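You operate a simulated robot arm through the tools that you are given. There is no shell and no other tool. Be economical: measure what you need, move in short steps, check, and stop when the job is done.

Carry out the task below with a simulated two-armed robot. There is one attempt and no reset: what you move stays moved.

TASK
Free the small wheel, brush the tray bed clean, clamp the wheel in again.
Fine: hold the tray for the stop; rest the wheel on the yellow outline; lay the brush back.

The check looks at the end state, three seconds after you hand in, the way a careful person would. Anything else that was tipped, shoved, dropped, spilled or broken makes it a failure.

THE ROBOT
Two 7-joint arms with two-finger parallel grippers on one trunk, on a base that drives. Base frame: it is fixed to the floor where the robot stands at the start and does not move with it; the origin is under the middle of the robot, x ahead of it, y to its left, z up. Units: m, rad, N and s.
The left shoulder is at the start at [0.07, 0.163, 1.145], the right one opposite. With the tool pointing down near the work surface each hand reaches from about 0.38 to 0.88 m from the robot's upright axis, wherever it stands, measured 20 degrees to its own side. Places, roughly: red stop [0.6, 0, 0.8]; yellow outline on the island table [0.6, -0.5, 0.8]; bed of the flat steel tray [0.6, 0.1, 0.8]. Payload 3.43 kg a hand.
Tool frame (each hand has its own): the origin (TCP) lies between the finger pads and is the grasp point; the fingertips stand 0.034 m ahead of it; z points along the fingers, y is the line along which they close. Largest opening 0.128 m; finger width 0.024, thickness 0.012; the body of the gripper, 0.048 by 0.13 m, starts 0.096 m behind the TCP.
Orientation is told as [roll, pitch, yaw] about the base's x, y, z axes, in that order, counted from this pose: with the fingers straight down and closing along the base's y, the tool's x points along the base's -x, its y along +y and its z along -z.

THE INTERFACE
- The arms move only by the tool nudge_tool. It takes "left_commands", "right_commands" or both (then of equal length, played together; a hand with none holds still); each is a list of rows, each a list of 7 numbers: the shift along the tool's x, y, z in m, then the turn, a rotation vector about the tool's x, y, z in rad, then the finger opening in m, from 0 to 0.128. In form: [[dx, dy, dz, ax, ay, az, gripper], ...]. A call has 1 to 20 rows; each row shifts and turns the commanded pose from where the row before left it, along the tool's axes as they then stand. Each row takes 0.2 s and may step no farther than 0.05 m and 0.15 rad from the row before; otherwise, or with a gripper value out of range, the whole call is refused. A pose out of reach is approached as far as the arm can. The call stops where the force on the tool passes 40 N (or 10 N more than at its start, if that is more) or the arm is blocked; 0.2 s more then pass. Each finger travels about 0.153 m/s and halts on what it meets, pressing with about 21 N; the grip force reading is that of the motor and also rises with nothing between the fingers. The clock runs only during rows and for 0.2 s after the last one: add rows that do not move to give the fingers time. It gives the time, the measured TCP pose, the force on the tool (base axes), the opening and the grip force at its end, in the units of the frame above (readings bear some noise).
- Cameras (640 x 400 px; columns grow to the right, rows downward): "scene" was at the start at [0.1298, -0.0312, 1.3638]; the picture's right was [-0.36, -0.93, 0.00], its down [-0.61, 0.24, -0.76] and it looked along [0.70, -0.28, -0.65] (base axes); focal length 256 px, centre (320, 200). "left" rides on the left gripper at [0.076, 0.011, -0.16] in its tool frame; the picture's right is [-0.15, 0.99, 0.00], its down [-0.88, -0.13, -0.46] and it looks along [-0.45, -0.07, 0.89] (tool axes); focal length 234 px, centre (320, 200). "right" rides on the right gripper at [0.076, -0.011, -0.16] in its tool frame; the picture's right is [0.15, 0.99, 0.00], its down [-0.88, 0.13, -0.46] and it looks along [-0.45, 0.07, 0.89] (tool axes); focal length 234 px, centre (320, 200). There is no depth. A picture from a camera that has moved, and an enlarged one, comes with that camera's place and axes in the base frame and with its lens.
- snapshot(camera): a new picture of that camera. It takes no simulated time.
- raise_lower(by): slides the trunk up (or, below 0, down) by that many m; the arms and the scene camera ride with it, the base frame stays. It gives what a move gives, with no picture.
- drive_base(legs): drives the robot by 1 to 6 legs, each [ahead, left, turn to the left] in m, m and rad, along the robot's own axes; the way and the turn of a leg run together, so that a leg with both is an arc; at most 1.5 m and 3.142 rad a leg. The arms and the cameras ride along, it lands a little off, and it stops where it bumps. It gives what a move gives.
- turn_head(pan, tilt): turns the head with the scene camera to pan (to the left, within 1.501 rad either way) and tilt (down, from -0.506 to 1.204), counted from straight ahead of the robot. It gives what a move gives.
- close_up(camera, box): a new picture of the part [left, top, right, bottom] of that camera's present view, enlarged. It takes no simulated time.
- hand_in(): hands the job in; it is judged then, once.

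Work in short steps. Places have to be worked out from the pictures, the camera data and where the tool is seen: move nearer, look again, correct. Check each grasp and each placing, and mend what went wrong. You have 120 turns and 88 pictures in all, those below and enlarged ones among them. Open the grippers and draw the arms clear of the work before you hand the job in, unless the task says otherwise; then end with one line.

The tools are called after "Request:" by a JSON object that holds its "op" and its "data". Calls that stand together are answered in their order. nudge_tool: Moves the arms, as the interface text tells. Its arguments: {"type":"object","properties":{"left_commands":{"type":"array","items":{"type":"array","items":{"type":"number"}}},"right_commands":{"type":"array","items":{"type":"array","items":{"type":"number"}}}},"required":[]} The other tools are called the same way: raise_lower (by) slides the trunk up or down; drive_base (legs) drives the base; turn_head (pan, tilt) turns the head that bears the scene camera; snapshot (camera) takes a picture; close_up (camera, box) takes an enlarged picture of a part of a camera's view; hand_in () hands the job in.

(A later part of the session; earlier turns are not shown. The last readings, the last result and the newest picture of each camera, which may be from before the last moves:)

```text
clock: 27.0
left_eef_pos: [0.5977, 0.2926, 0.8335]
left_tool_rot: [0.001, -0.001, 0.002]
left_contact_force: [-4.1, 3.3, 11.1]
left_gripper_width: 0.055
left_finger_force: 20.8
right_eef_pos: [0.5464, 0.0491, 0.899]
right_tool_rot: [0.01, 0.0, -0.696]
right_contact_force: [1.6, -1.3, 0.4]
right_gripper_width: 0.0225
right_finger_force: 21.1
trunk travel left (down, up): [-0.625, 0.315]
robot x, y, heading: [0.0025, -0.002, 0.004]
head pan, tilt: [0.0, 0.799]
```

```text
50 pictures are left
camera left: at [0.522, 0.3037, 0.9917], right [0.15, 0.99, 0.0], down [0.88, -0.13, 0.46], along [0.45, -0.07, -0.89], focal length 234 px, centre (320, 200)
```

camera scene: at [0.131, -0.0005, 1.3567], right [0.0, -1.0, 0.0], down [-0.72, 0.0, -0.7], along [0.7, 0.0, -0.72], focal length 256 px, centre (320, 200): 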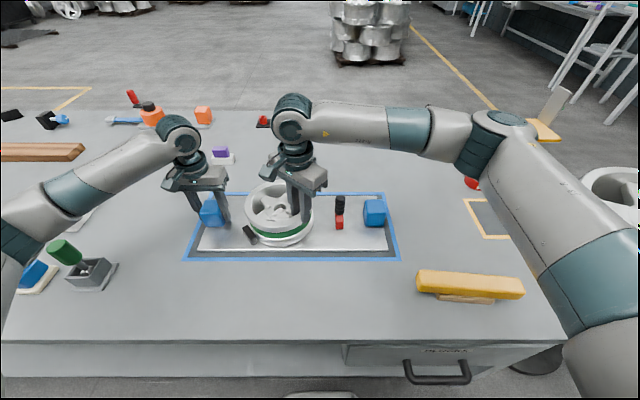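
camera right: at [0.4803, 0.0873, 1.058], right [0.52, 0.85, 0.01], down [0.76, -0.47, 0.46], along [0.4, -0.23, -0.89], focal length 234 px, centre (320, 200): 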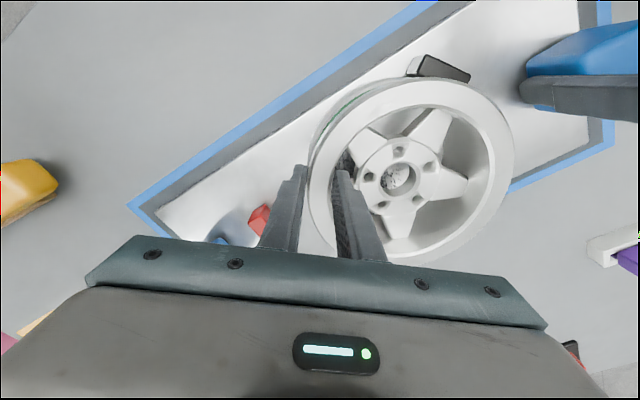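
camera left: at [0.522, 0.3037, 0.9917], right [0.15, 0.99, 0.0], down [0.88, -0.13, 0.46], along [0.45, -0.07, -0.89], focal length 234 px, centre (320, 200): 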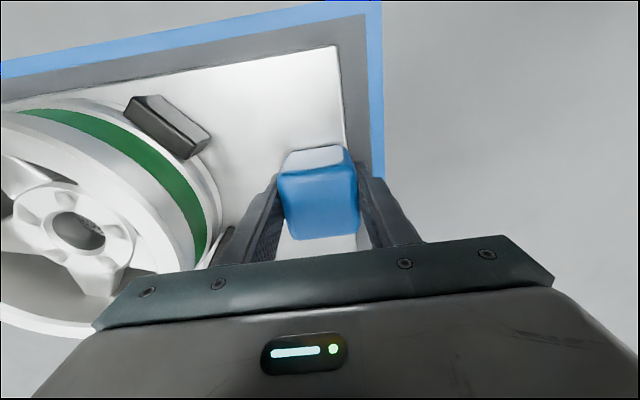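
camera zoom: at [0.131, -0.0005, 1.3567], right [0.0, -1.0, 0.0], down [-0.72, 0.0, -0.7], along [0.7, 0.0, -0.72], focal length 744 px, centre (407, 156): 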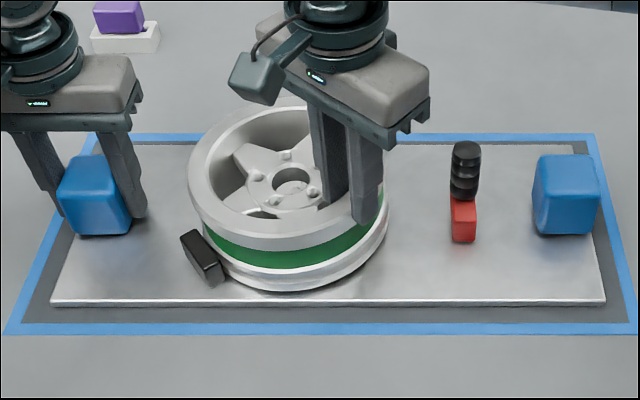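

Request:
{"op": "close_up", "data": {"camera": "right", "box": [240, 120, 400, 260]}}

```text
2.86 times, centred on (320, 190) of right
camera zoom: at [0.4803, 0.0873, 1.058], right [0.52, 0.85, 0.01], down [0.76, -0.47, 0.46], along [0.4, -0.23, -0.89], focal length 669 px, centre (320, 229)
```

zoom: 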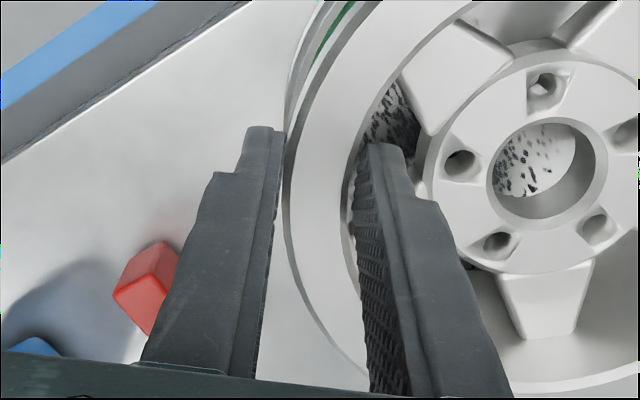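

The rim pinch only tilts the wheel (hub drooping), so it isn't a sound grip. I lower it back, release, and will grip the hub in two windows instead.

Request:
{"op": "nudge_tool", "data": {"right_commands": [[0, 0, 0.012, 0, 0, 0, 0.0], [0, 0, 0.012, 0, 0, 0, 0.0], [0, 0, 0.01, 0, 0, 0, 0.0], [0, 0, 0, 0, 0, 0, 0.0], [0, 0, 0, 0, 0, 0, 0.03], [0, 0, 0, 0, 0, 0, 0.037], [0, 0, -0.02, 0, 0, 0, 0.037], [0, 0, -0.03, 0, 0, 0, 0.037], [0, 0, -0.04, 0, 0, 0, 0.05], [0, 0, -0.04, 0, 0, 0, 0.05], [0, 0, -0.04, 0, 0, 0, 0.05], [0, 0, 0, 0, 0, 0, 0.05]]}}

Request:
{"op": "snapshot", "data": {"camera": "right"}}

```text
clock: 29.6
left_eef_pos: [0.5984, 0.2934, 0.8328]
left_tool_rot: [0.001, 0.001, 0.0]
left_contact_force: [-4.2, 0.5, 1.8]
left_gripper_width: 0.0547
left_finger_force: 21.2
right_eef_pos: [0.5454, 0.0491, 1.034]
right_tool_rot: [0.012, 0.0, -0.697]
right_contact_force: [-0.8, -1.0, 0.2]
right_gripper_width: 0.0502
right_finger_force: 0.1
trunk travel left (down, up): [-0.625, 0.315]
robot x, y, heading: [-0.0037, -0.0018, -0.002]
head pan, tilt: [0.0, 0.799]
```

```text
48 pictures are left
camera right: at [0.4791, 0.0871, 1.194], right [0.52, 0.85, 0.01], down [0.76, -0.47, 0.46], along [0.4, -0.23, -0.89], focal length 234 px, centre (320, 200)
```

right: 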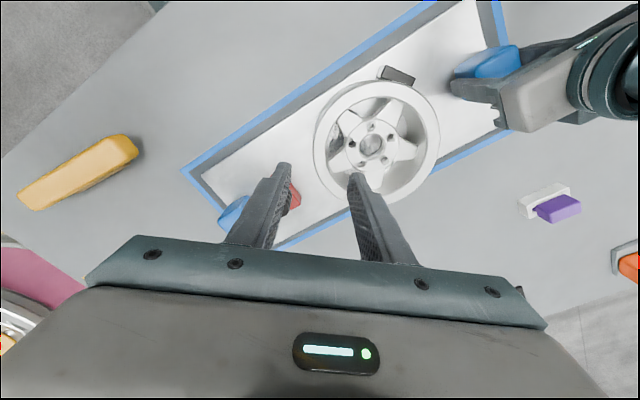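

The wheel is back in place, hub at about (0.598,0.110). Next: hand above the hub with yaw -0.384, offset 15 mm so both fingers drop into windows at 86° and 230°.

Request:
{"op": "nudge_tool", "data": {"right_commands": [[0.007, 0.038, 0, 0, 0, 0, 0.087], [0.007, 0.038, 0, 0, 0, 0, 0.087], [0, 0, 0, 0, 0, -0.1043, 0.087], [0, 0, 0, 0, 0, -0.1043, 0.087], [0, 0, 0, 0, 0, -0.1043, 0.087], [0, 0, 0.045, 0, 0, 0, 0.087], [0, 0, 0.045, 0, 0, 0, 0.087], [0, 0, 0, 0, 0, 0, 0.087], [0, 0, 0, 0, 0, 0, 0.087]]}}

Request:
{"op": "close_up", "data": {"camera": "right", "box": [200, 70, 440, 270]}}

```text
clock: 31.6
left_eef_pos: [0.5982, 0.2935, 0.8331]
left_tool_rot: [-0.001, 0.001, 0.002]
left_contact_force: [0.0, -1.0, 1.6]
left_gripper_width: 0.0549
left_finger_force: 20.7
right_eef_pos: [0.5866, 0.1146, 0.9443]
right_tool_rot: [0.011, -0.004, -0.381]
right_contact_force: [-0.5, -0.4, -0.3]
right_gripper_width: 0.087
right_finger_force: 0.1
trunk travel left (down, up): [-0.625, 0.315]
robot x, y, heading: [0.0026, -0.0001, -0.003]
head pan, tilt: [0.0, 0.799]
```

```text
2.00 times, centred on (320, 170) of right
camera zoom: at [0.5105, 0.1311, 1.1043], right [0.23, 0.97, 0.01], down [0.86, -0.21, 0.46], along [0.45, -0.1, -0.89], focal length 468 px, centre (320, 260)
```

zoom: 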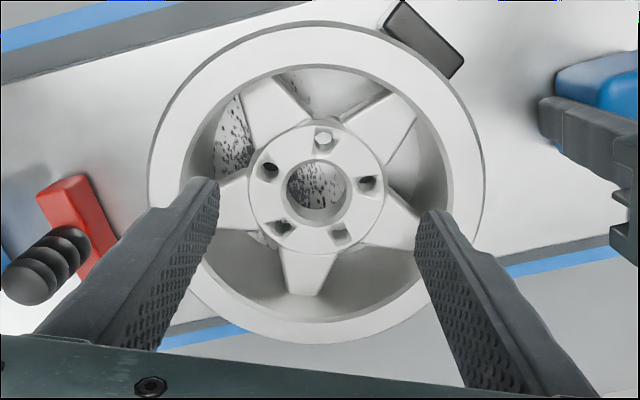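

Window line is at 67.5°, matching the hand; hub centre (0.598,0.110). I shift 3 mm and lower until the tips are just inside the rim, then check.

Request:
{"op": "nudge_tool", "data": {"right_commands": [[0.003, 0, 0, -0.011, 0, 0, 0.087], [0, 0, 0.02, 0, 0, 0, 0.087], [0, 0, 0.02, 0, 0, 0, 0.087], [0, 0, 0.018, 0, 0, 0, 0.087], [0, 0, 0, 0, 0, 0, 0.087]]}}

Request:
{"op": "close_up", "data": {"camera": "right", "box": [200, 70, 440, 270]}}

```text
clock: 32.8
left_eef_pos: [0.5987, 0.2929, 0.8318]
left_tool_rot: [0.0, 0.0, 0.003]
left_contact_force: [0.3, -0.5, 2.9]
left_gripper_width: 0.055
left_finger_force: 21.2
right_eef_pos: [0.5825, 0.1177, 0.8863]
right_tool_rot: [0.02, -0.003, -0.383]
right_contact_force: [0.2, 0.5, 0.6]
right_gripper_width: 0.0872
right_finger_force: 0.0
trunk travel left (down, up): [-0.625, 0.315]
robot x, y, heading: [-0.0031, 0.0026, 0.003]
head pan, tilt: [0.0, 0.799]
```

```text
2.00 times, centred on (320, 170) of right
camera zoom: at [0.5067, 0.1327, 1.046], right [0.23, 0.97, 0.02], down [0.86, -0.22, 0.46], along [0.45, -0.09, -0.89], focal length 468 px, centre (320, 260)
```

zoom: 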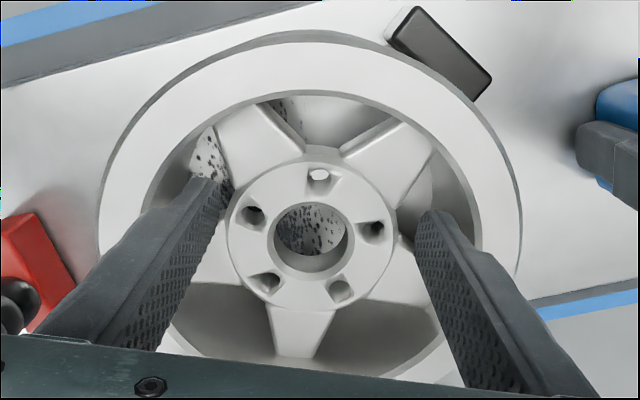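

Both fingers align with the windows; I shift 3 mm in -tool y, fix the small roll, and descend in small steps.

Request:
{"op": "nudge_tool", "data": {"right_commands": [[0, -0.003, 0, 0.02, 0, 0, 0.087], [0, 0, 0.008, 0, 0, 0, 0.087], [0, 0, 0.008, 0, 0, 0, 0.087], [0, 0, 0.008, 0, 0, 0, 0.087], [0, 0, 0.008, 0, 0, 0, 0.087], [0, 0, 0, 0, 0, 0, 0.087]]}}

Request:
{"op": "close_up", "data": {"camera": "right", "box": [200, 70, 440, 270]}}

```text
clock: 33.6
left_eef_pos: [0.5985, 0.2944, 0.8327]
left_tool_rot: [0.002, -0.001, 0.0]
left_contact_force: [-3.6, 1.7, 8.1]
left_gripper_width: 0.0553
left_finger_force: 21.1
right_eef_pos: [0.5823, 0.1163, 0.8771]
right_tool_rot: [0.011, -0.007, -0.383]
right_contact_force: [-0.5, -1.2, 4.7]
right_gripper_width: 0.0859
right_finger_force: 0.0
trunk travel left (down, up): [-0.625, 0.315]
robot x, y, heading: [0.0007, 0.0015, 0.001]
head pan, tilt: [0.0, 0.799]
stopped in row 4 (right hand): the force on the tool passed its limit (the readings are from after the stop); the commanded pose is now the measured one
```

```text
2.00 times, centred on (320, 170) of right
camera zoom: at [0.5058, 0.1335, 1.0378], right [0.23, 0.97, 0.01], down [0.86, -0.21, 0.46], along [0.45, -0.1, -0.89], focal length 468 px, centre (320, 260)
```

zoom: 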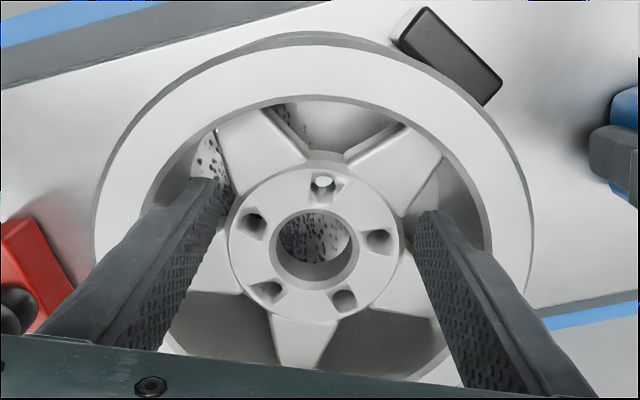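

Contact at tip 0.843 again, probably the inner corners on the flared spoke roots. I rise slightly, open to 0.092, shift 2 mm in +tool x and try again.

Request:
{"op": "nudge_tool", "data": {"right_commands": [[0, 0, -0.01, 0.011, 0, 0, 0.092], [0.002, 0, 0, 0, 0, 0, 0.092], [0, 0, 0, 0, 0, 0, 0.092], [0, 0, 0.006, 0, 0, 0, 0.092], [0, 0, 0.006, 0, 0, 0, 0.092], [0, 0, 0.006, 0, 0, 0, 0.092], [0, 0, 0.006, 0, 0, 0, 0.092], [0, 0, 0, 0, 0, 0, 0.092]]}}

Request:
{"op": "close_up", "data": {"camera": "right", "box": [200, 70, 440, 270]}}

```text
clock: 35.4
left_eef_pos: [0.5986, 0.294, 0.8321]
left_tool_rot: [0.002, -0.003, 0.001]
left_contact_force: [-3.5, 2.8, 17.3]
left_gripper_width: 0.0548
left_finger_force: 20.8
right_eef_pos: [0.5801, 0.1158, 0.863]
right_tool_rot: [0.0, -0.007, -0.382]
right_contact_force: [0.3, -0.3, 0.5]
right_gripper_width: 0.092
right_finger_force: 0.2
trunk travel left (down, up): [-0.625, 0.315]
robot x, y, heading: [0.0016, -0.0008, 0.002]
head pan, tilt: [0.0, 0.799]
```

```text
2.00 times, centred on (320, 170) of right
camera zoom: at [0.5045, 0.1355, 1.023], right [0.23, 0.97, 0.0], down [0.86, -0.21, 0.46], along [0.45, -0.11, -0.89], focal length 468 px, centre (320, 260)
```

zoom: 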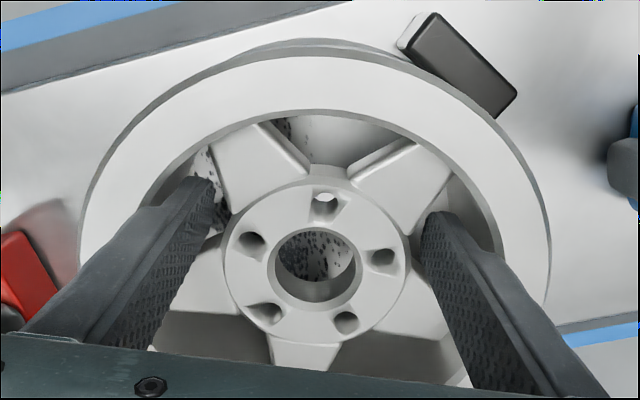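

Both fingers are in the windows with no contact. I go 8 mm deeper and close on the hub.

Request:
{"op": "nudge_tool", "data": {"right_commands": [[0, 0, 0.004, 0, 0, 0, 0.092], [0, 0, 0.004, 0, 0, 0, 0.092], [0, 0, 0, 0, 0, 0, 0.086], [0, 0, 0, 0, 0, 0, 0.082], [0, 0, 0, 0, 0, 0, 0.078], [0, 0, 0, 0, 0, 0, 0.07], [0, 0, 0, 0, 0, 0, 0.06], [0, 0, 0, 0, 0, 0, 0.05], [0, 0, 0, 0, 0, 0, 0.05]]}}

```text
clock: 36.1
left_eef_pos: [0.5978, 0.294, 0.8322]
left_tool_rot: [0.001, -0.005, 0.001]
left_contact_force: [-3.2, 3.4, 9.8]
left_gripper_width: 0.0551
left_finger_force: 20.6
right_eef_pos: [0.5815, 0.1176, 0.8603]
right_tool_rot: [0.005, -0.009, -0.383]
right_contact_force: [-3.8, -2.6, 14.0]
right_gripper_width: 0.0881
right_finger_force: 1.9
trunk travel left (down, up): [-0.625, 0.315]
robot x, y, heading: [-0.0006, 0.0012, -0.002]
head pan, tilt: [0.0, 0.799]
stopped in row 3 (right hand): the force on the tool passed its limit (the readings are from after the stop); the commanded pose is now the measured one
```

Contact at z 0.860, deep enough. I back off 2 mm and close.

Request:
{"op": "nudge_tool", "data": {"right_commands": [[0, 0, -0.003, 0, 0, 0, 0.088], [0, 0, 0, 0, 0, 0, 0.084], [0, 0, 0, 0, 0, 0, 0.08], [0, 0, 0, 0, 0, 0, 0.076], [0, 0, 0, 0, 0, 0, 0.07], [0, 0, 0, 0, 0, 0, 0.06], [0, 0, 0, 0, 0, 0, 0.05], [0, 0, 0, 0, 0, 0, 0.05]]}}

Request:
{"op": "close_up", "data": {"camera": "right", "box": [200, 70, 440, 270]}}

```text
clock: 37.9
left_eef_pos: [0.5985, 0.2936, 0.8312]
left_tool_rot: [0.004, -0.002, 0.005]
left_contact_force: [-8.5, 3.4, 15.1]
left_gripper_width: 0.0549
left_finger_force: 20.7
right_eef_pos: [0.5817, 0.1165, 0.8624]
right_tool_rot: [0.001, -0.009, -0.385]
right_contact_force: [1.0, -3.3, -1.2]
right_gripper_width: 0.0845
right_finger_force: 21.0
trunk travel left (down, up): [-0.625, 0.315]
robot x, y, heading: [-0.0005, -0.0009, -0.002]
head pan, tilt: [0.0, 0.799]
```

```text
2.00 times, centred on (320, 170) of right
camera zoom: at [0.5055, 0.1353, 1.0216], right [0.23, 0.97, 0.0], down [0.86, -0.21, 0.46], along [0.45, -0.11, -0.89], focal length 468 px, centre (320, 260)
```

zoom: 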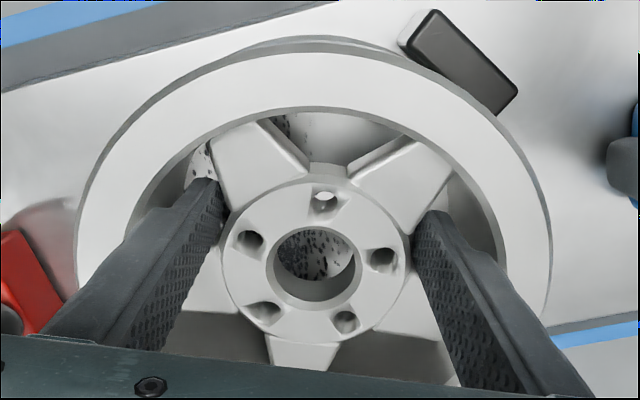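

Gripped at 84.5 mm with full grip force on the hub/spokes. I lift 4 cm slowly and look.

Request:
{"op": "nudge_tool", "data": {"right_commands": [[0, 0, -0.008, 0, 0, 0, 0.05], [0, 0, -0.01, 0, 0, 0, 0.05], [0, 0, -0.012, 0, 0, 0, 0.05], [0, 0, -0.012, 0, 0, 0, 0.05], [0, 0, 0, 0, 0, 0, 0.05]]}}

Request:
{"op": "close_up", "data": {"camera": "scene", "box": [180, 120, 400, 280]}}

```text
clock: 39.1
left_eef_pos: [0.5995, 0.294, 0.8298]
left_tool_rot: [0.002, -0.002, 0.004]
left_contact_force: [-6.3, 1.7, 13.1]
left_gripper_width: 0.0551
left_finger_force: 21.2
right_eef_pos: [0.5814, 0.1182, 0.9035]
right_tool_rot: [0.003, -0.007, -0.382]
right_contact_force: [0.3, 1.1, -8.5]
right_gripper_width: 0.0844
right_finger_force: 20.9
trunk travel left (down, up): [-0.625, 0.315]
robot x, y, heading: [0.0026, 0.0002, -0.004]
head pan, tilt: [0.0, 0.799]
```

```text
2.50 times, centred on (290, 200) of scene
camera zoom: at [0.131, -0.0007, 1.3567], right [0.0, -1.0, 0.0], down [-0.72, 0.0, -0.7], along [0.7, 0.0, -0.72], focal length 639 px, centre (395, 200)
```

zoom: 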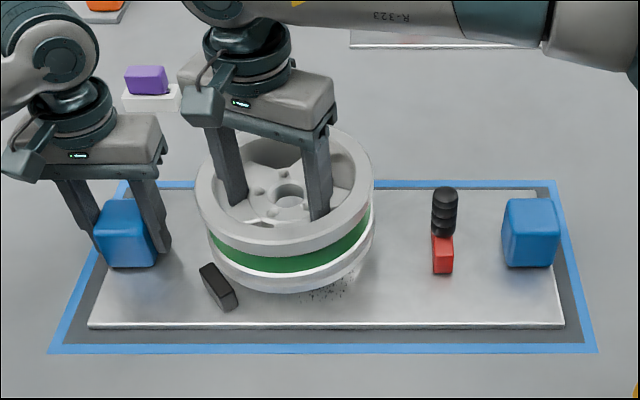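

The wheel hangs level and dirt shows on the bed. The outline centre works out at about (0.62,-0.538); I raise the wheel 10 cm and carry it over there.

Request:
{"op": "nudge_tool", "data": {"right_commands": [[0, 0, -0.03, 0, 0, 0, 0.05], [0, 0, -0.035, 0, 0, 0, 0.05], [0, 0, -0.035, 0, 0, 0, 0.05], [-0.0165, -0.037, 0, 0, 0, 0, 0.05], [-0.0165, -0.037, 0, 0, 0, 0, 0.05], [-0.0165, -0.037, 0, 0, 0, 0, 0.05], [-0.0165, -0.037, 0, 0, 0, 0, 0.05], [-0.0165, -0.037, 0, 0, 0, 0, 0.05], [-0.0165, -0.037, 0, 0, 0, 0, 0.05], [-0.0165, -0.037, 0, 0, 0, 0, 0.05], [-0.0165, -0.037, 0, 0, 0, 0, 0.05], [-0.0165, -0.037, 0, 0, 0, 0, 0.05], [-0.0165, -0.037, 0, 0, 0, 0, 0.05], [-0.0165, -0.037, 0, 0, 0, 0, 0.05], [-0.0165, -0.037, 0, 0, 0, 0, 0.05], [-0.0165, -0.037, 0, 0, 0, 0, 0.05], [0, 0, 0, 0, 0, 0, 0.05]]}}

Request:
{"op": "turn_head", "data": {"pan": -0.5, "tilt": 0.75}}

Request:
{"op": "snapshot", "data": {"camera": "scene"}}

Request:
{"op": "snapshot", "data": {"camera": "right"}}

```text
clock: 42.7
left_eef_pos: [0.6007, 0.2932, 0.8301]
left_tool_rot: [0.003, 0.0, 0.003]
left_contact_force: [-2.9, 0.6, 4.1]
left_gripper_width: 0.0549
left_finger_force: 21.2
right_eef_pos: [0.6006, -0.4098, 1.0033]
right_tool_rot: [0.003, -0.007, -0.382]
right_contact_force: [0.0, -0.3, -7.7]
right_gripper_width: 0.0844
right_finger_force: 21.3
trunk travel left (down, up): [-0.625, 0.315]
robot x, y, heading: [-0.0005, 0.0024, -0.003]
head pan, tilt: [0.0, 0.799]
```

```text
clock: 43.7
left_eef_pos: [0.6002, 0.2926, 0.8305]
left_tool_rot: [0.002, 0.001, 0.002]
left_contact_force: [-2.8, -0.2, 5.0]
left_gripper_width: 0.0549
left_finger_force: 21.1
right_eef_pos: [0.5998, -0.4095, 1.0047]
right_tool_rot: [0.002, -0.007, -0.382]
right_contact_force: [0.1, 0.3, -7.4]
right_gripper_width: 0.0844
right_finger_force: 21.4
trunk travel left (down, up): [-0.625, 0.315]
robot x, y, heading: [0.0021, 0.0014, -0.003]
head pan, tilt: [-0.499, 0.75]
```

```text
41 pictures are left
camera scene: at [0.1243, -0.0412, 1.3606], right [-0.48, -0.88, 0.0], down [-0.6, 0.33, -0.73], along [0.64, -0.35, -0.68], focal length 256 px, centre (320, 200)
```

scene: 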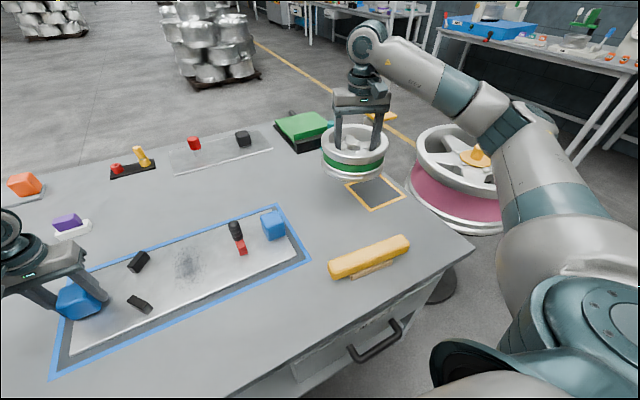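

```text
40 pictures are left
camera right: at [0.5244, -0.3912, 1.164], right [0.23, 0.97, 0.0], down [0.86, -0.21, 0.46], along [0.45, -0.11, -0.89], focal length 234 px, centre (320, 200)
```

right: 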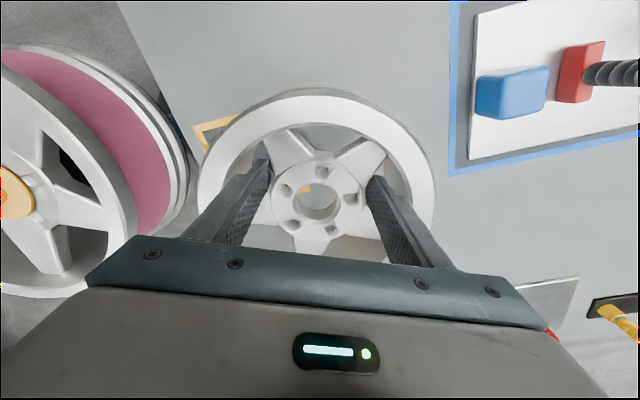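

Refined outline centre ≈ (0.621,-0.535); wheel centre now ≈ (0.615,-0.416). I move over it and lower to about 3 cm above the table.

Request:
{"op": "nudge_tool", "data": {"right_commands": [[-0.0167, -0.036, 0, 0, 0, 0, 0.05], [-0.0167, -0.036, 0, 0, 0, 0, 0.05], [-0.0167, -0.036, 0, 0, 0, 0, 0.05], [0, 0, 0.03, 0, 0, 0, 0.05], [0, 0, 0.03, 0, 0, 0, 0.05], [0, 0, 0.03, 0, 0, 0, 0.05], [0, 0, 0.025, 0, 0, 0, 0.05], [0, 0, 0, 0, 0, 0, 0.05]]}}

Request:
{"op": "close_up", "data": {"camera": "scene", "box": [310, 100, 450, 230]}}

Request:
{"op": "snapshot", "data": {"camera": "right"}}

```text
clock: 45.5
left_eef_pos: [0.6005, 0.293, 0.83]
left_tool_rot: [0.003, 0.0, 0.004]
left_contact_force: [-1.2, -0.4, 3.9]
left_gripper_width: 0.055
left_finger_force: 21.0
right_eef_pos: [0.6078, -0.5293, 0.8891]
right_tool_rot: [0.002, -0.007, -0.383]
right_contact_force: [-0.9, 0.4, -7.9]
right_gripper_width: 0.0844
right_finger_force: 20.8
trunk travel left (down, up): [-0.625, 0.315]
robot x, y, heading: [0.0021, -0.0024, -0.002]
head pan, tilt: [-0.499, 0.75]
```

```text
3.08 times, centred on (380, 165) of scene
camera zoom: at [0.1246, -0.0412, 1.3606], right [-0.48, -0.88, 0.0], down [-0.6, 0.33, -0.73], along [0.64, -0.35, -0.68], focal length 787 px, centre (135, 308)
```

zoom: 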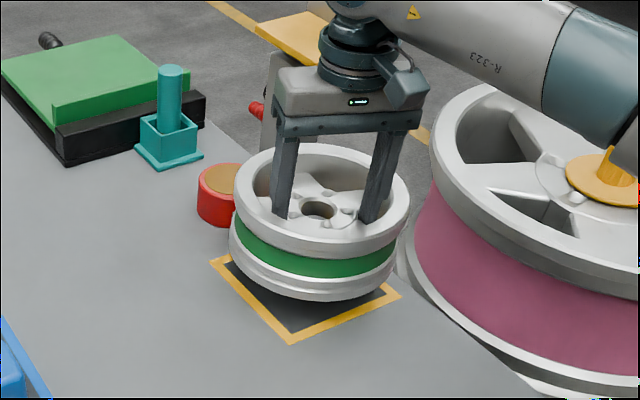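

```text
38 pictures are left
camera right: at [0.5329, -0.5098, 1.0485], right [0.23, 0.97, 0.0], down [0.86, -0.21, 0.46], along [0.45, -0.11, -0.89], focal length 234 px, centre (320, 200)
```

right: 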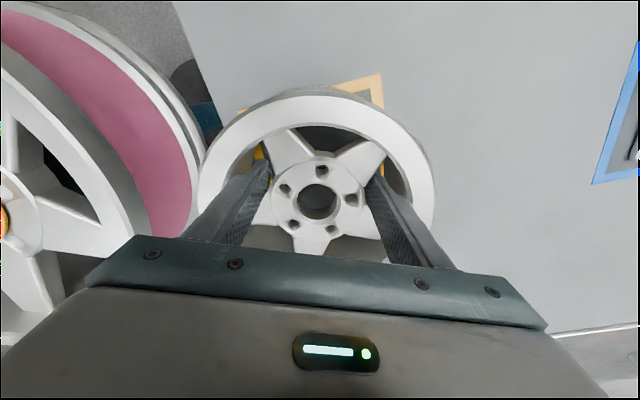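

Square centre ≈ (0.622,-0.531), wheel ≈ (0.622,-0.536). I correct 5 mm and lower gently to contact.

Request:
{"op": "nudge_tool", "data": {"right_commands": [[0.002, 0.0046, 0.01, 0, 0, 0, 0.05], [0, 0, 0.01, 0, 0, 0, 0.05], [0, 0, 0.007, 0, 0, 0, 0.05], [0, 0, 0.003, 0, 0, 0, 0.05], [0, 0, 0.002, 0, 0, 0, 0.05], [0, 0, 0, 0, 0, 0, 0.05]]}}

Request:
{"op": "close_up", "data": {"camera": "scene", "box": [310, 100, 450, 230]}}

```text
clock: 46.9
left_eef_pos: [0.6013, 0.2922, 0.8302]
left_tool_rot: [0.004, -0.001, 0.004]
left_contact_force: [-0.6, 0.7, 3.4]
left_gripper_width: 0.0551
left_finger_force: 21.1
right_eef_pos: [0.6091, -0.5243, 0.8562]
right_tool_rot: [0.002, -0.007, -0.382]
right_contact_force: [0.4, -0.2, -8.1]
right_gripper_width: 0.0841
right_finger_force: 21.1
trunk travel left (down, up): [-0.625, 0.315]
robot x, y, heading: [0.0001, 0.0011, -0.005]
head pan, tilt: [-0.499, 0.75]
```

```text
3.08 times, centred on (380, 165) of scene
camera zoom: at [0.1247, -0.0412, 1.3606], right [-0.48, -0.88, 0.0], down [-0.6, 0.33, -0.73], along [0.64, -0.35, -0.68], focal length 787 px, centre (135, 308)
```

zoom: 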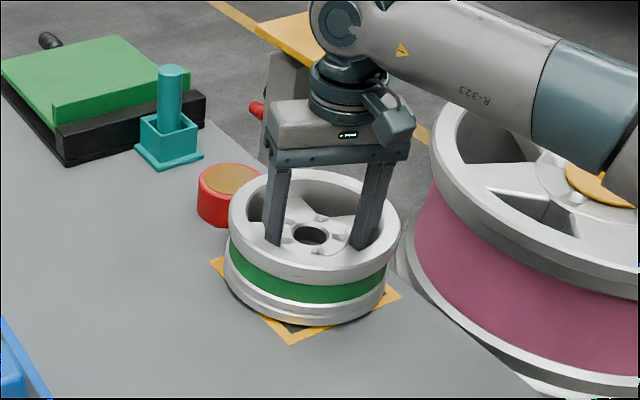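

Well centred; still hanging (8 N). I lower further in 2 mm steps until the weight goes off.

Request:
{"op": "nudge_tool", "data": {"right_commands": [[0, 0, 0.002, 0, 0, 0, 0.05], [0, 0, 0.002, 0, 0, 0, 0.05], [0, 0, 0.002, 0, 0, 0, 0.05], [0, 0, 0, 0, 0, 0, 0.05]]}}

```text
clock: 47.9
left_eef_pos: [0.5987, 0.2936, 0.8315]
left_tool_rot: [0.002, -0.002, 0.005]
left_contact_force: [0.9, -2.1, 0.8]
left_gripper_width: 0.0548
left_finger_force: 21.3
right_eef_pos: [0.6078, -0.5232, 0.8523]
right_tool_rot: [0.003, -0.008, -0.386]
right_contact_force: [0.6, -0.1, 2.4]
right_gripper_width: 0.0844
right_finger_force: 21.3
trunk travel left (down, up): [-0.625, 0.315]
robot x, y, heading: [-0.0007, -0.001, -0.0]
head pan, tilt: [-0.499, 0.75]
```

The table carries it (+2.4 N). I release to 0.092 and rise.

Request:
{"op": "nudge_tool", "data": {"right_commands": [[0, 0, 0, 0, 0, 0, 0.092], [0, 0, 0, 0, 0, 0, 0.092], [0, 0, 0, 0, 0, 0, 0.092], [0, 0, -0.015, 0, 0, 0, 0.092], [0, 0, -0.02, 0, 0, 0, 0.092], [0, 0, -0.03, 0, 0, 0, 0.092], [0, 0, -0.04, 0, 0, 0, 0.092], [0, 0, -0.04, 0, 0, 0, 0.092], [0, 0, 0, 0, 0, 0, 0.092]]}}

Request:
{"op": "snapshot", "data": {"camera": "scene"}}

Request:
{"op": "snapshot", "data": {"camera": "right"}}

```text
clock: 49.9
left_eef_pos: [0.6001, 0.2928, 0.83]
left_tool_rot: [0.005, 0.001, 0.003]
left_contact_force: [-0.1, -0.5, 0.1]
left_gripper_width: 0.0552
left_finger_force: 20.9
right_eef_pos: [0.6047, -0.5229, 0.998]
right_tool_rot: [0.0, -0.007, -0.381]
right_contact_force: [0.2, 0.5, -0.3]
right_gripper_width: 0.0921
right_finger_force: 0.0
trunk travel left (down, up): [-0.625, 0.315]
robot x, y, heading: [0.004, -0.0027, 0.001]
head pan, tilt: [-0.499, 0.75]
```

```text
36 pictures are left
camera scene: at [0.1241, -0.0403, 1.3606], right [-0.48, -0.88, 0.0], down [-0.6, 0.33, -0.73], along [0.64, -0.35, -0.68], focal length 256 px, centre (320, 200)
```

scene: 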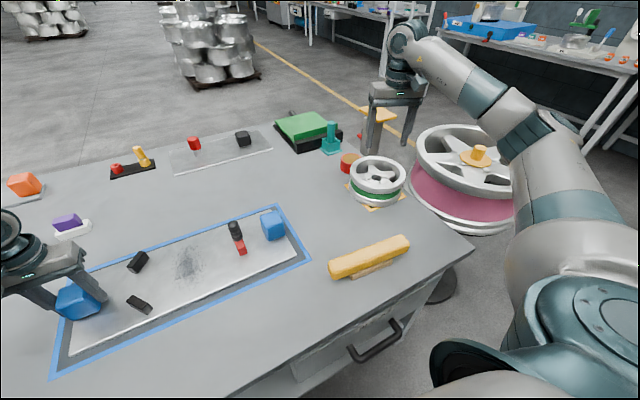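

```text
35 pictures are left
camera right: at [0.5302, -0.5043, 1.1574], right [0.23, 0.97, 0.0], down [0.86, -0.21, 0.46], along [0.45, -0.11, -0.89], focal length 234 px, centre (320, 200)
```

right: 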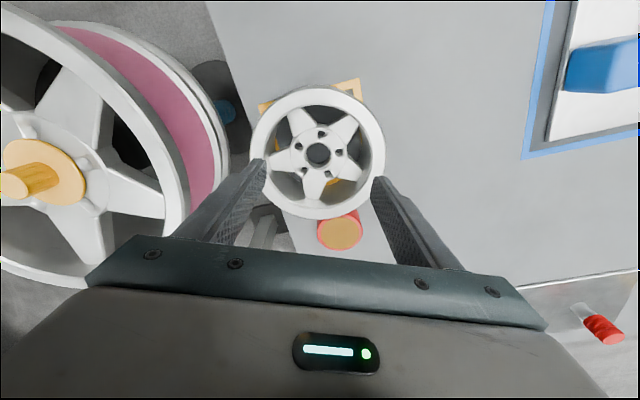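

The wheel rests on the outline. The brush is centred near (0.395,-0.342), lying almost along y; I move above it with the hand turned to close across it.

Request:
{"op": "nudge_tool", "data": {"right_commands": [[0.0374, 0.0127, 0, 0, 0, 0.145, 0.08], [0.0408, 0.0072, 0, 0, 0, 0, 0.08], [0.0374, 0.0127, 0, 0, 0, 0, 0.08], [0.0374, 0.0127, 0, 0, 0, 0, 0.08], [0.0374, 0.0127, 0, 0, 0, 0, 0.08], [0.0374, 0.0127, 0, 0, 0, 0, 0.08], [0.0374, 0.0127, 0, 0, 0, 0, 0.08], [0, 0, 0, 0, 0, 0.145, 0.08], [0, 0, 0, 0, 0, 0.145, 0.08], [0, 0, 0, 0, 0, 0.145, 0.08], [0, 0, 0, 0, 0, 0.145, 0.08], [0, 0, 0, 0, 0, 0.145, 0.08], [0, 0, 0, 0, 0, 0.145, 0.08], [0, 0, 0, 0, 0, 0.145, 0.08], [0, 0, 0, 0, 0, 0.145, 0.08], [0, 0, 0, 0, 0, 0, 0.08]]}}

Request:
{"op": "snapshot", "data": {"camera": "right"}}

Request:
{"op": "close_up", "data": {"camera": "scene", "box": [300, 210, 440, 300]}}

```text
clock: 53.3
left_eef_pos: [0.6, 0.2942, 0.8299]
left_tool_rot: [0.001, -0.001, 0.004]
left_contact_force: [0.2, -1.4, 0.8]
left_gripper_width: 0.0554
left_finger_force: 20.7
right_eef_pos: [0.4159, -0.3209, 0.9952]
right_tool_rot: [0.007, 0.001, -1.689]
right_contact_force: [0.1, -0.3, -0.4]
right_gripper_width: 0.0801
right_finger_force: 0.1
trunk travel left (down, up): [-0.625, 0.315]
robot x, y, heading: [0.0009, -0.0014, -0.001]
head pan, tilt: [-0.499, 0.75]
```

```text
34 pictures are left
camera right: at [0.412, -0.2443, 1.1554], right [1.0, 0.03, 0.01], down [0.02, -0.89, 0.46], along [0.02, -0.46, -0.89], focal length 234 px, centre (320, 200)
```

right: 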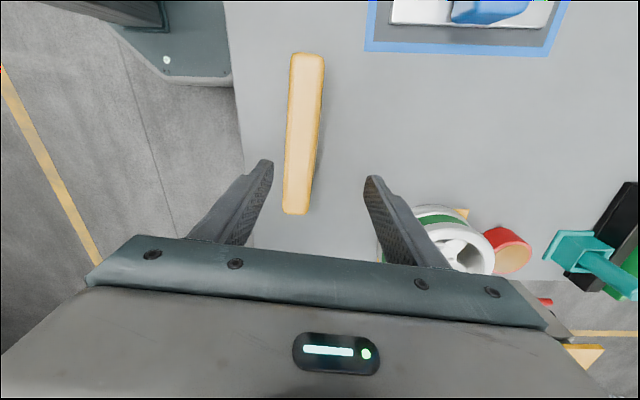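

```text
4.44 times, centred on (370, 255) of scene
camera zoom: at [0.1242, -0.0404, 1.3606], right [-0.48, -0.88, 0.0], down [-0.6, 0.33, -0.73], along [0.64, -0.35, -0.68], focal length 1136 px, centre (98, -44)
```

zoom: 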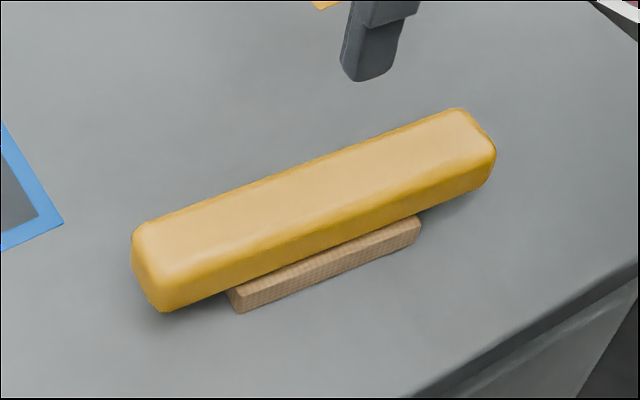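

Brush handle centre ≈ (0.391,-0.327), angle 85°, top z≈0.83, bristle block beneath. I align over it and lower part way.

Request:
{"op": "nudge_tool", "data": {"right_commands": [[-0.009, -0.025, 0, 0, 0, -0.03, 0.08], [0, 0, 0.04, 0, 0, 0, 0.08], [0, 0, 0.04, 0, 0, 0, 0.08], [0, 0, 0.03, 0, 0, 0, 0.08], [0, 0, 0, 0, 0, 0, 0.08]]}}

Request:
{"op": "snapshot", "data": {"camera": "right"}}

```text
clock: 54.5
left_eef_pos: [0.5995, 0.2933, 0.8306]
left_tool_rot: [0.003, 0.001, 0.003]
left_contact_force: [-1.5, 1.9, 1.0]
left_gripper_width: 0.0549
left_finger_force: 21.2
right_eef_pos: [0.3923, -0.3269, 0.8842]
right_tool_rot: [0.007, -0.003, -1.657]
right_contact_force: [1.1, 0.7, -0.6]
right_gripper_width: 0.0801
right_finger_force: 0.1
trunk travel left (down, up): [-0.625, 0.315]
robot x, y, heading: [0.0017, 0.0008, 0.002]
head pan, tilt: [-0.499, 0.75]
```

```text
32 pictures are left
camera right: at [0.3862, -0.2488, 1.0447], right [1.0, 0.06, 0.01], down [0.05, -0.89, 0.46], along [0.03, -0.46, -0.89], focal length 234 px, centre (320, 200)
```

right: 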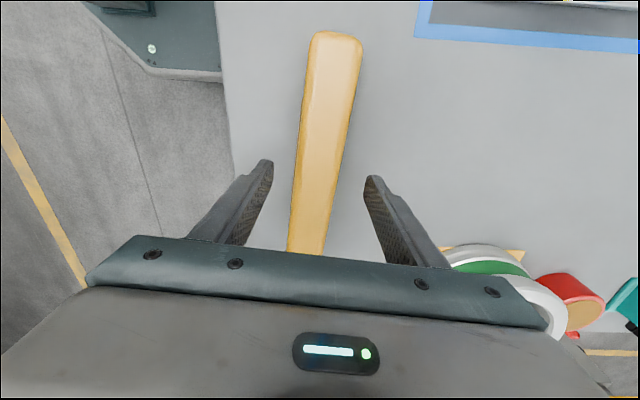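

Centred. I lower to z≈0.826 and close on the handle.

Request:
{"op": "nudge_tool", "data": {"right_commands": [[0, 0.001, 0.02, 0, 0, 0, 0.08], [0, 0, 0.02, 0, 0, 0, 0.08], [0, 0, 0.017, 0, 0, 0, 0.08], [0, 0, 0, 0, 0, 0, 0.065], [0, 0, 0, 0, 0, 0, 0.055], [0, 0, 0, 0, 0, 0, 0.048], [0, 0, 0, 0, 0, 0, 0.04], [0, 0, 0, 0, 0, 0, 0.03], [0, 0, 0, 0, 0, 0, 0.02], [0, 0, 0, 0, 0, 0, 0.02]]}}

```text
clock: 56.7
left_eef_pos: [0.5998, 0.2935, 0.8306]
left_tool_rot: [0.002, -0.002, 0.003]
left_contact_force: [-0.7, 1.9, 0.2]
left_gripper_width: 0.0552
left_finger_force: 21.0
right_eef_pos: [0.3932, -0.3267, 0.8277]
right_tool_rot: [0.008, -0.002, -1.66]
right_contact_force: [-0.4, -0.1, 0.8]
right_gripper_width: 0.0476
right_finger_force: 21.0
trunk travel left (down, up): [-0.625, 0.315]
robot x, y, heading: [0.0016, 0.0005, -0.0]
head pan, tilt: [-0.499, 0.75]
```

The handle is held (47.6 mm); grasp pose noted (0.393,-0.327,0.828, yaw -1.66). I lift the brush, turn it to lie along x, and look at the dirt.

Request:
{"op": "nudge_tool", "data": {"right_commands": [[0, 0, -0.04, 0, 0, 0, 0.02], [0, 0, -0.04, 0, 0, 0, 0.02], [0, 0, -0.04, 0, 0, 0, 0.02], [0, 0, -0.04, 0, 0, 0, 0.02], [0, 0.04, 0, 0, 0, -0.1386, 0.02], [0, 0, 0, 0, 0, -0.1386, 0.02], [0, 0, 0, 0, 0, -0.1386, 0.02], [0, 0, 0, 0, 0, -0.1386, 0.02], [0, 0, 0, 0, 0, -0.1386, 0.02], [0, 0, 0, 0, 0, -0.1386, 0.02], [0, 0, 0, 0, 0, -0.1386, 0.02], [0, 0, 0, 0, 0, -0.1386, 0.02], [0, 0, 0, 0, 0, -0.1386, 0.02], [0, 0, 0, 0, 0, -0.1386, 0.02], [0, 0, 0, 0, 0, -0.1386, 0.02], [0, 0, 0, 0, 0, -0.1386, 0.02], [0, 0, 0, 0, 0, 0, 0.02]]}}

Request:
{"op": "turn_head", "data": {"pan": 0.0, "tilt": 0.8}}

Request:
{"op": "close_up", "data": {"camera": "scene", "box": [180, 160, 430, 316]}}

```text
clock: 60.3
left_eef_pos: [0.6, 0.2939, 0.8304]
left_tool_rot: [0.002, -0.001, 0.004]
left_contact_force: [-0.8, 1.6, 0.8]
left_gripper_width: 0.0547
left_finger_force: 21.0
right_eef_pos: [0.4296, -0.331, 0.9884]
right_tool_rot: [-0.002, -0.006, 0.009]
right_contact_force: [-0.1, -0.6, -0.8]
right_gripper_width: 0.0474
right_finger_force: 21.6
trunk travel left (down, up): [-0.625, 0.315]
robot x, y, heading: [0.0027, -0.0008, -0.008]
head pan, tilt: [-0.499, 0.75]
```

```text
clock: 61.2
left_eef_pos: [0.5996, 0.2946, 0.8302]
left_tool_rot: [0.002, -0.003, 0.003]
left_contact_force: [0.3, 1.1, 0.5]
left_gripper_width: 0.0549
left_finger_force: 21.0
right_eef_pos: [0.4301, -0.3305, 0.9883]
right_tool_rot: [-0.001, -0.006, 0.005]
right_contact_force: [0.1, -0.2, -0.5]
right_gripper_width: 0.0476
right_finger_force: 20.7
trunk travel left (down, up): [-0.625, 0.315]
robot x, y, heading: [-0.0001, -0.0009, -0.004]
head pan, tilt: [0.0, 0.799]
```

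```text
2.56 times, centred on (305, 238) of scene
camera zoom: at [0.1322, -0.0006, 1.3566], right [0.0, -1.0, 0.0], down [-0.72, 0.0, -0.7], along [0.7, 0.0, -0.72], focal length 654 px, centre (358, 103)
```

zoom: 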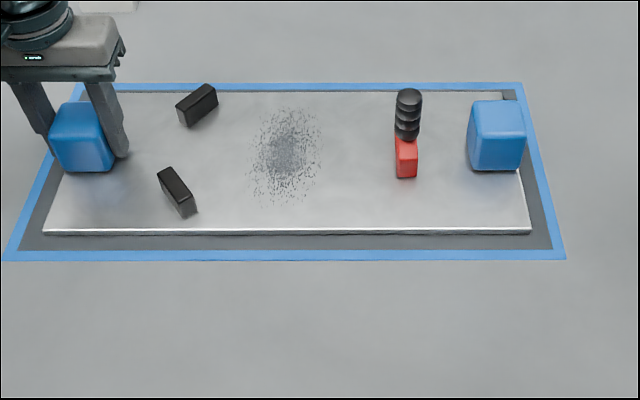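

Dirt covers x 0.53–0.68, y 0.04–0.12. With the brush along x I'll sweep along y in two passes (x centres 0.57 and 0.635). First move above the start (0.57, 0.018).

Request:
{"op": "nudge_tool", "data": {"right_commands": [[-0.0175, 0.0435, 0, 0, 0, 0, 0.02], [-0.0175, 0.0435, 0, 0, 0, 0, 0.02], [-0.0175, 0.0435, 0, 0, 0, 0, 0.02], [-0.0175, 0.0435, 0, 0, 0, 0, 0.02], [-0.0175, 0.0435, 0, 0, 0, 0, 0.02], [-0.0175, 0.0435, 0, 0, 0, 0, 0.02], [-0.0175, 0.0435, 0, 0, 0, 0, 0.02], [-0.0175, 0.0435, 0, 0, 0, 0, 0.02], [0, 0, 0.035, 0, 0, 0, 0.02], [0, 0, 0.035, 0, 0, 0, 0.02], [0, 0, 0.035, 0, 0, 0, 0.02], [0, 0, 0.025, 0, 0, 0, 0.02], [0, 0, 0, 0, 0, 0, 0.02]]}}

Request:
{"op": "close_up", "data": {"camera": "scene", "box": [180, 140, 430, 296]}}

```text
clock: 64.0
left_eef_pos: [0.6001, 0.2934, 0.8298]
left_tool_rot: [0.001, -0.001, 0.003]
left_contact_force: [1.1, 1.3, -0.3]
left_gripper_width: 0.0549
left_finger_force: 21.3
right_eef_pos: [0.5707, 0.017, 0.8578]
right_tool_rot: [-0.001, -0.008, 0.005]
right_contact_force: [-1.1, 0.0, -1.0]
right_gripper_width: 0.0476
right_finger_force: 21.0
trunk travel left (down, up): [-0.625, 0.315]
robot x, y, heading: [0.0029, 0.002, -0.003]
head pan, tilt: [0.0, 0.799]
```

```text
2.56 times, centred on (305, 218) of scene
camera zoom: at [0.1324, -0.0004, 1.3566], right [0.0, -1.0, 0.0], down [-0.72, 0.0, -0.7], along [0.7, 0.0, -0.72], focal length 654 px, centre (358, 154)
```

zoom: 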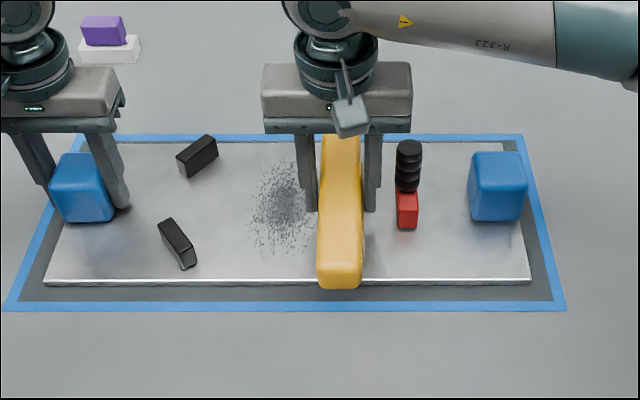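

Clear of the knob. I lower until the bristles touch (~z 0.837) and sweep to y≈0.13 and back.

Request:
{"op": "nudge_tool", "data": {"right_commands": [[0, 0, 0.012, 0, 0, 0, 0.02], [0, 0, 0.005, 0, 0, 0, 0.02], [0, 0, 0.004, 0, 0, 0, 0.02], [0, 0.012, 0, 0, 0, 0, 0.02], [0, 0.014, 0, 0, 0, 0, 0.02], [0, 0.014, 0, 0, 0, 0, 0.02], [0, 0.014, 0, 0, 0, 0, 0.02], [0, 0.014, 0, 0, 0, 0, 0.02], [0, 0.014, 0, 0, 0, 0, 0.02], [0, 0.014, 0, 0, 0, 0, 0.02], [0, 0.014, 0, 0, 0, 0, 0.02], [0, 0, 0, 0, 0, 0, 0.02]]}}

Request:
{"op": "close_up", "data": {"camera": "scene", "box": [180, 140, 430, 296]}}

```text
clock: 66.6
left_eef_pos: [0.5998, 0.2933, 0.8298]
left_tool_rot: [0.005, 0.0, 0.005]
left_contact_force: [2.5, 8.0, -4.9]
left_gripper_width: 0.055
left_finger_force: 21.1
right_eef_pos: [0.5694, 0.1283, 0.8383]
right_tool_rot: [-0.001, -0.007, 0.005]
right_contact_force: [-1.0, -8.2, 21.3]
right_gripper_width: 0.0476
right_finger_force: 21.1
trunk travel left (down, up): [-0.625, 0.315]
robot x, y, heading: [0.0003, -0.001, -0.004]
head pan, tilt: [0.0, 0.799]
```

```text
2.56 times, centred on (305, 218) of scene
camera zoom: at [0.1315, -0.0003, 1.3567], right [0.0, -1.0, 0.0], down [-0.72, 0.0, -0.7], along [0.7, 0.0, -0.72], focal length 654 px, centre (358, 154)
```

zoom: 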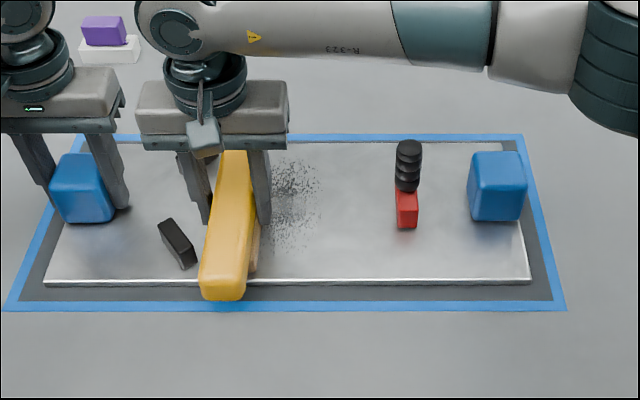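

The stroke thins the dirt (21 N down, left holding firm). I stroke back and then again with the brush shifted farther in x.

Request:
{"op": "nudge_tool", "data": {"right_commands": [[-0.01, -0.014, 0, 0, 0, 0, 0.02], [-0.01, -0.014, 0, 0, 0, 0, 0.02], [0, -0.014, 0, 0, 0, 0, 0.02], [0, -0.014, 0, 0, 0, 0, 0.02], [0, -0.014, 0, 0, 0, 0, 0.02], [0, -0.014, 0, 0, 0, 0, 0.02], [0, -0.014, 0, 0, 0, 0, 0.02], [0, -0.01, 0, 0, 0, 0, 0.02], [-0.02, 0, 0, 0, 0, 0, 0.02], [-0.02, 0, 0, 0, 0, 0, 0.02], [0, 0.014, 0, 0, 0, 0, 0.02], [0, 0.014, 0, 0, 0, 0, 0.02], [0, 0.014, 0, 0, 0, 0, 0.02], [0, 0.014, 0, 0, 0, 0, 0.02], [0, 0.014, 0, 0, 0, 0, 0.02], [0, 0.014, 0, 0, 0, 0, 0.02], [0, 0.014, 0, 0, 0, 0, 0.02], [0, 0.01, 0, 0, 0, 0, 0.02], [0, 0, 0, 0, 0, 0, 0.02]]}}

Request:
{"op": "close_up", "data": {"camera": "scene", "box": [180, 140, 430, 296]}}

```text
clock: 70.6
left_eef_pos: [0.5994, 0.2938, 0.8302]
left_tool_rot: [0.002, 0.0, 0.005]
left_contact_force: [0.9, 5.5, 0.3]
left_gripper_width: 0.055
left_finger_force: 20.5
right_eef_pos: [0.6295, 0.1277, 0.8374]
right_tool_rot: [-0.003, -0.008, 0.005]
right_contact_force: [-0.5, -4.3, 7.0]
right_gripper_width: 0.0475
right_finger_force: 21.0
trunk travel left (down, up): [-0.625, 0.315]
robot x, y, heading: [0.0013, 0.003, -0.006]
head pan, tilt: [0.0, 0.799]
```

```text
2.56 times, centred on (305, 218) of scene
camera zoom: at [0.1317, -0.0003, 1.3567], right [0.0, -1.0, 0.0], down [-0.72, 0.0, -0.7], along [0.7, 0.0, -0.72], focal length 654 px, centre (358, 154)
```

zoom: 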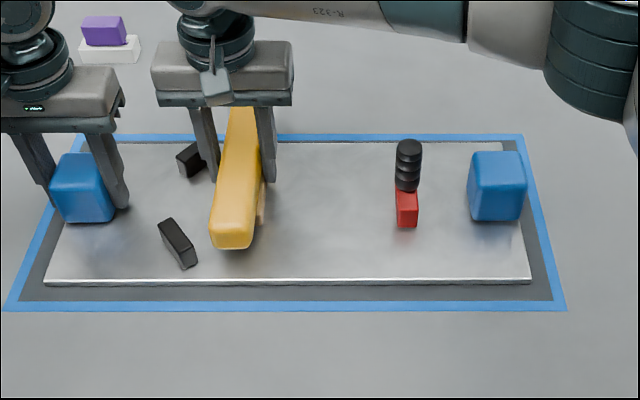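

The visible bed is clean. I lift the brush and check the part it covered.

Request:
{"op": "nudge_tool", "data": {"right_commands": [[0, 0, -0.035, 0, 0, 0, 0.02], [0, 0, -0.04, 0, 0, 0, 0.02], [0, 0, -0.04, 0, 0, 0, 0.02], [0, 0, -0.035, 0, 0, 0, 0.02], [0.0175, -0.0435, 0, 0, 0, 0, 0.02], [0.0175, -0.0435, 0, 0, 0, 0, 0.02], [0.0175, -0.0435, 0, 0, 0, 0, 0.02], [0.0175, -0.0435, 0, 0, 0, 0, 0.02], [0.0175, -0.0435, 0, 0, 0, 0, 0.02], [0.0175, -0.0435, 0, 0, 0, 0, 0.02], [0.0175, -0.0435, 0, 0, 0, 0, 0.02], [0.0175, -0.0435, 0, 0, 0, 0, 0.02], [0, 0, 0, 0, 0, 0, 0.02]]}}

Request:
{"op": "close_up", "data": {"camera": "scene", "box": [205, 170, 365, 270]}}

```text
clock: 73.4
left_eef_pos: [0.5997, 0.2946, 0.8309]
left_tool_rot: [0.002, 0.002, 0.002]
left_contact_force: [0.2, 0.7, 2.8]
left_gripper_width: 0.0548
left_finger_force: 20.7
right_eef_pos: [0.4905, -0.2201, 0.9868]
right_tool_rot: [-0.001, -0.007, 0.005]
right_contact_force: [-0.2, -0.3, -0.8]
right_gripper_width: 0.0475
right_finger_force: 20.5
trunk travel left (down, up): [-0.625, 0.315]
robot x, y, heading: [0.0033, -0.0029, 0.003]
head pan, tilt: [0.0, 0.799]
```

```text
4.00 times, centred on (285, 220) of scene
camera zoom: at [0.132, -0.0004, 1.3567], right [0.0, -1.0, 0.0], down [-0.72, 0.0, -0.7], along [0.7, 0.0, -0.72], focal length 1023 px, centre (460, 120)
```

zoom: 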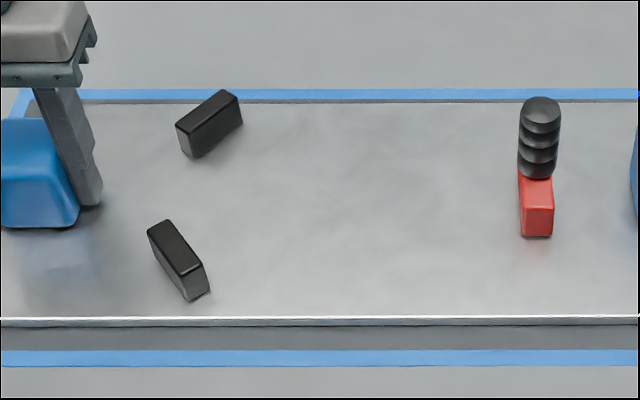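

The bed is clean. I carry the brush back above its place and turn it to the original orientation.

Request:
{"op": "nudge_tool", "data": {"right_commands": [[0.0243, -0.0267, 0, 0, 0, 0, 0.02], [0.0243, -0.0267, 0, 0, 0, 0, 0.02], [0.0243, -0.0267, 0, 0, 0, 0, 0.02], [0.0243, -0.0267, 0, 0, 0, 0, 0.02], [0, 0, 0, 0, 0, 0.13875, 0.02], [0, 0, 0, 0, 0, 0.13875, 0.02], [0, 0, 0, 0, 0, 0.13875, 0.02], [0, 0, 0, 0, 0, 0.13875, 0.02], [0, 0, 0, 0, 0, 0.13875, 0.02], [0, 0, 0, 0, 0, 0.13875, 0.02], [0, 0, 0, 0, 0, 0.13875, 0.02], [0, 0, 0, 0, 0, 0.13875, 0.02], [0, 0, 0, 0, 0, 0.13875, 0.02], [0, 0, 0, 0, 0, 0.13875, 0.02], [0, 0, 0, 0, 0, 0.13875, 0.02], [0, 0, 0, 0, 0, 0.13875, 0.02], [0, 0, 0, 0, 0, 0, 0.02]]}}

```text
clock: 77.0
left_eef_pos: [0.5999, 0.2943, 0.8302]
left_tool_rot: [0.002, -0.001, 0.004]
left_contact_force: [-1.8, 0.7, 0.6]
left_gripper_width: 0.0547
left_finger_force: 20.4
right_eef_pos: [0.3933, -0.3277, 0.9874]
right_tool_rot: [0.005, -0.003, -1.662]
right_contact_force: [0.7, 0.2, -1.9]
right_gripper_width: 0.0475
right_finger_force: 21.2
trunk travel left (down, up): [-0.625, 0.315]
robot x, y, heading: [0.0022, -0.0007, 0.001]
head pan, tilt: [0.0, 0.799]
```

The pose matches the pick-up pose. I lower to z≈0.829, settle, release and rise.

Request:
{"op": "nudge_tool", "data": {"right_commands": [[0, 0, 0.04, 0, 0, 0, 0.02], [0, 0, 0.04, 0, 0, 0, 0.02], [0, 0, 0.04, 0, 0, 0, 0.02], [0, 0, 0.02, 0, 0, 0, 0.02], [0, 0, 0.012, 0, 0, 0, 0.02], [0, 0, 0.005, 0, 0, 0, 0.02], [0, 0, 0.002, 0, 0, 0, 0.02], [0, 0, 0, 0, 0, 0, 0.02]]}}

```text
clock: 78.8
left_eef_pos: [0.5993, 0.2935, 0.8303]
left_tool_rot: [0.004, -0.002, 0.004]
left_contact_force: [-0.4, 1.0, -0.4]
left_gripper_width: 0.055
left_finger_force: 20.9
right_eef_pos: [0.3947, -0.329, 0.8288]
right_tool_rot: [0.007, -0.003, -1.66]
right_contact_force: [0.0, -0.6, -2.0]
right_gripper_width: 0.0473
right_finger_force: 20.9
trunk travel left (down, up): [-0.625, 0.315]
robot x, y, heading: [0.002, -0.0004, -0.003]
head pan, tilt: [0.0, 0.799]
```

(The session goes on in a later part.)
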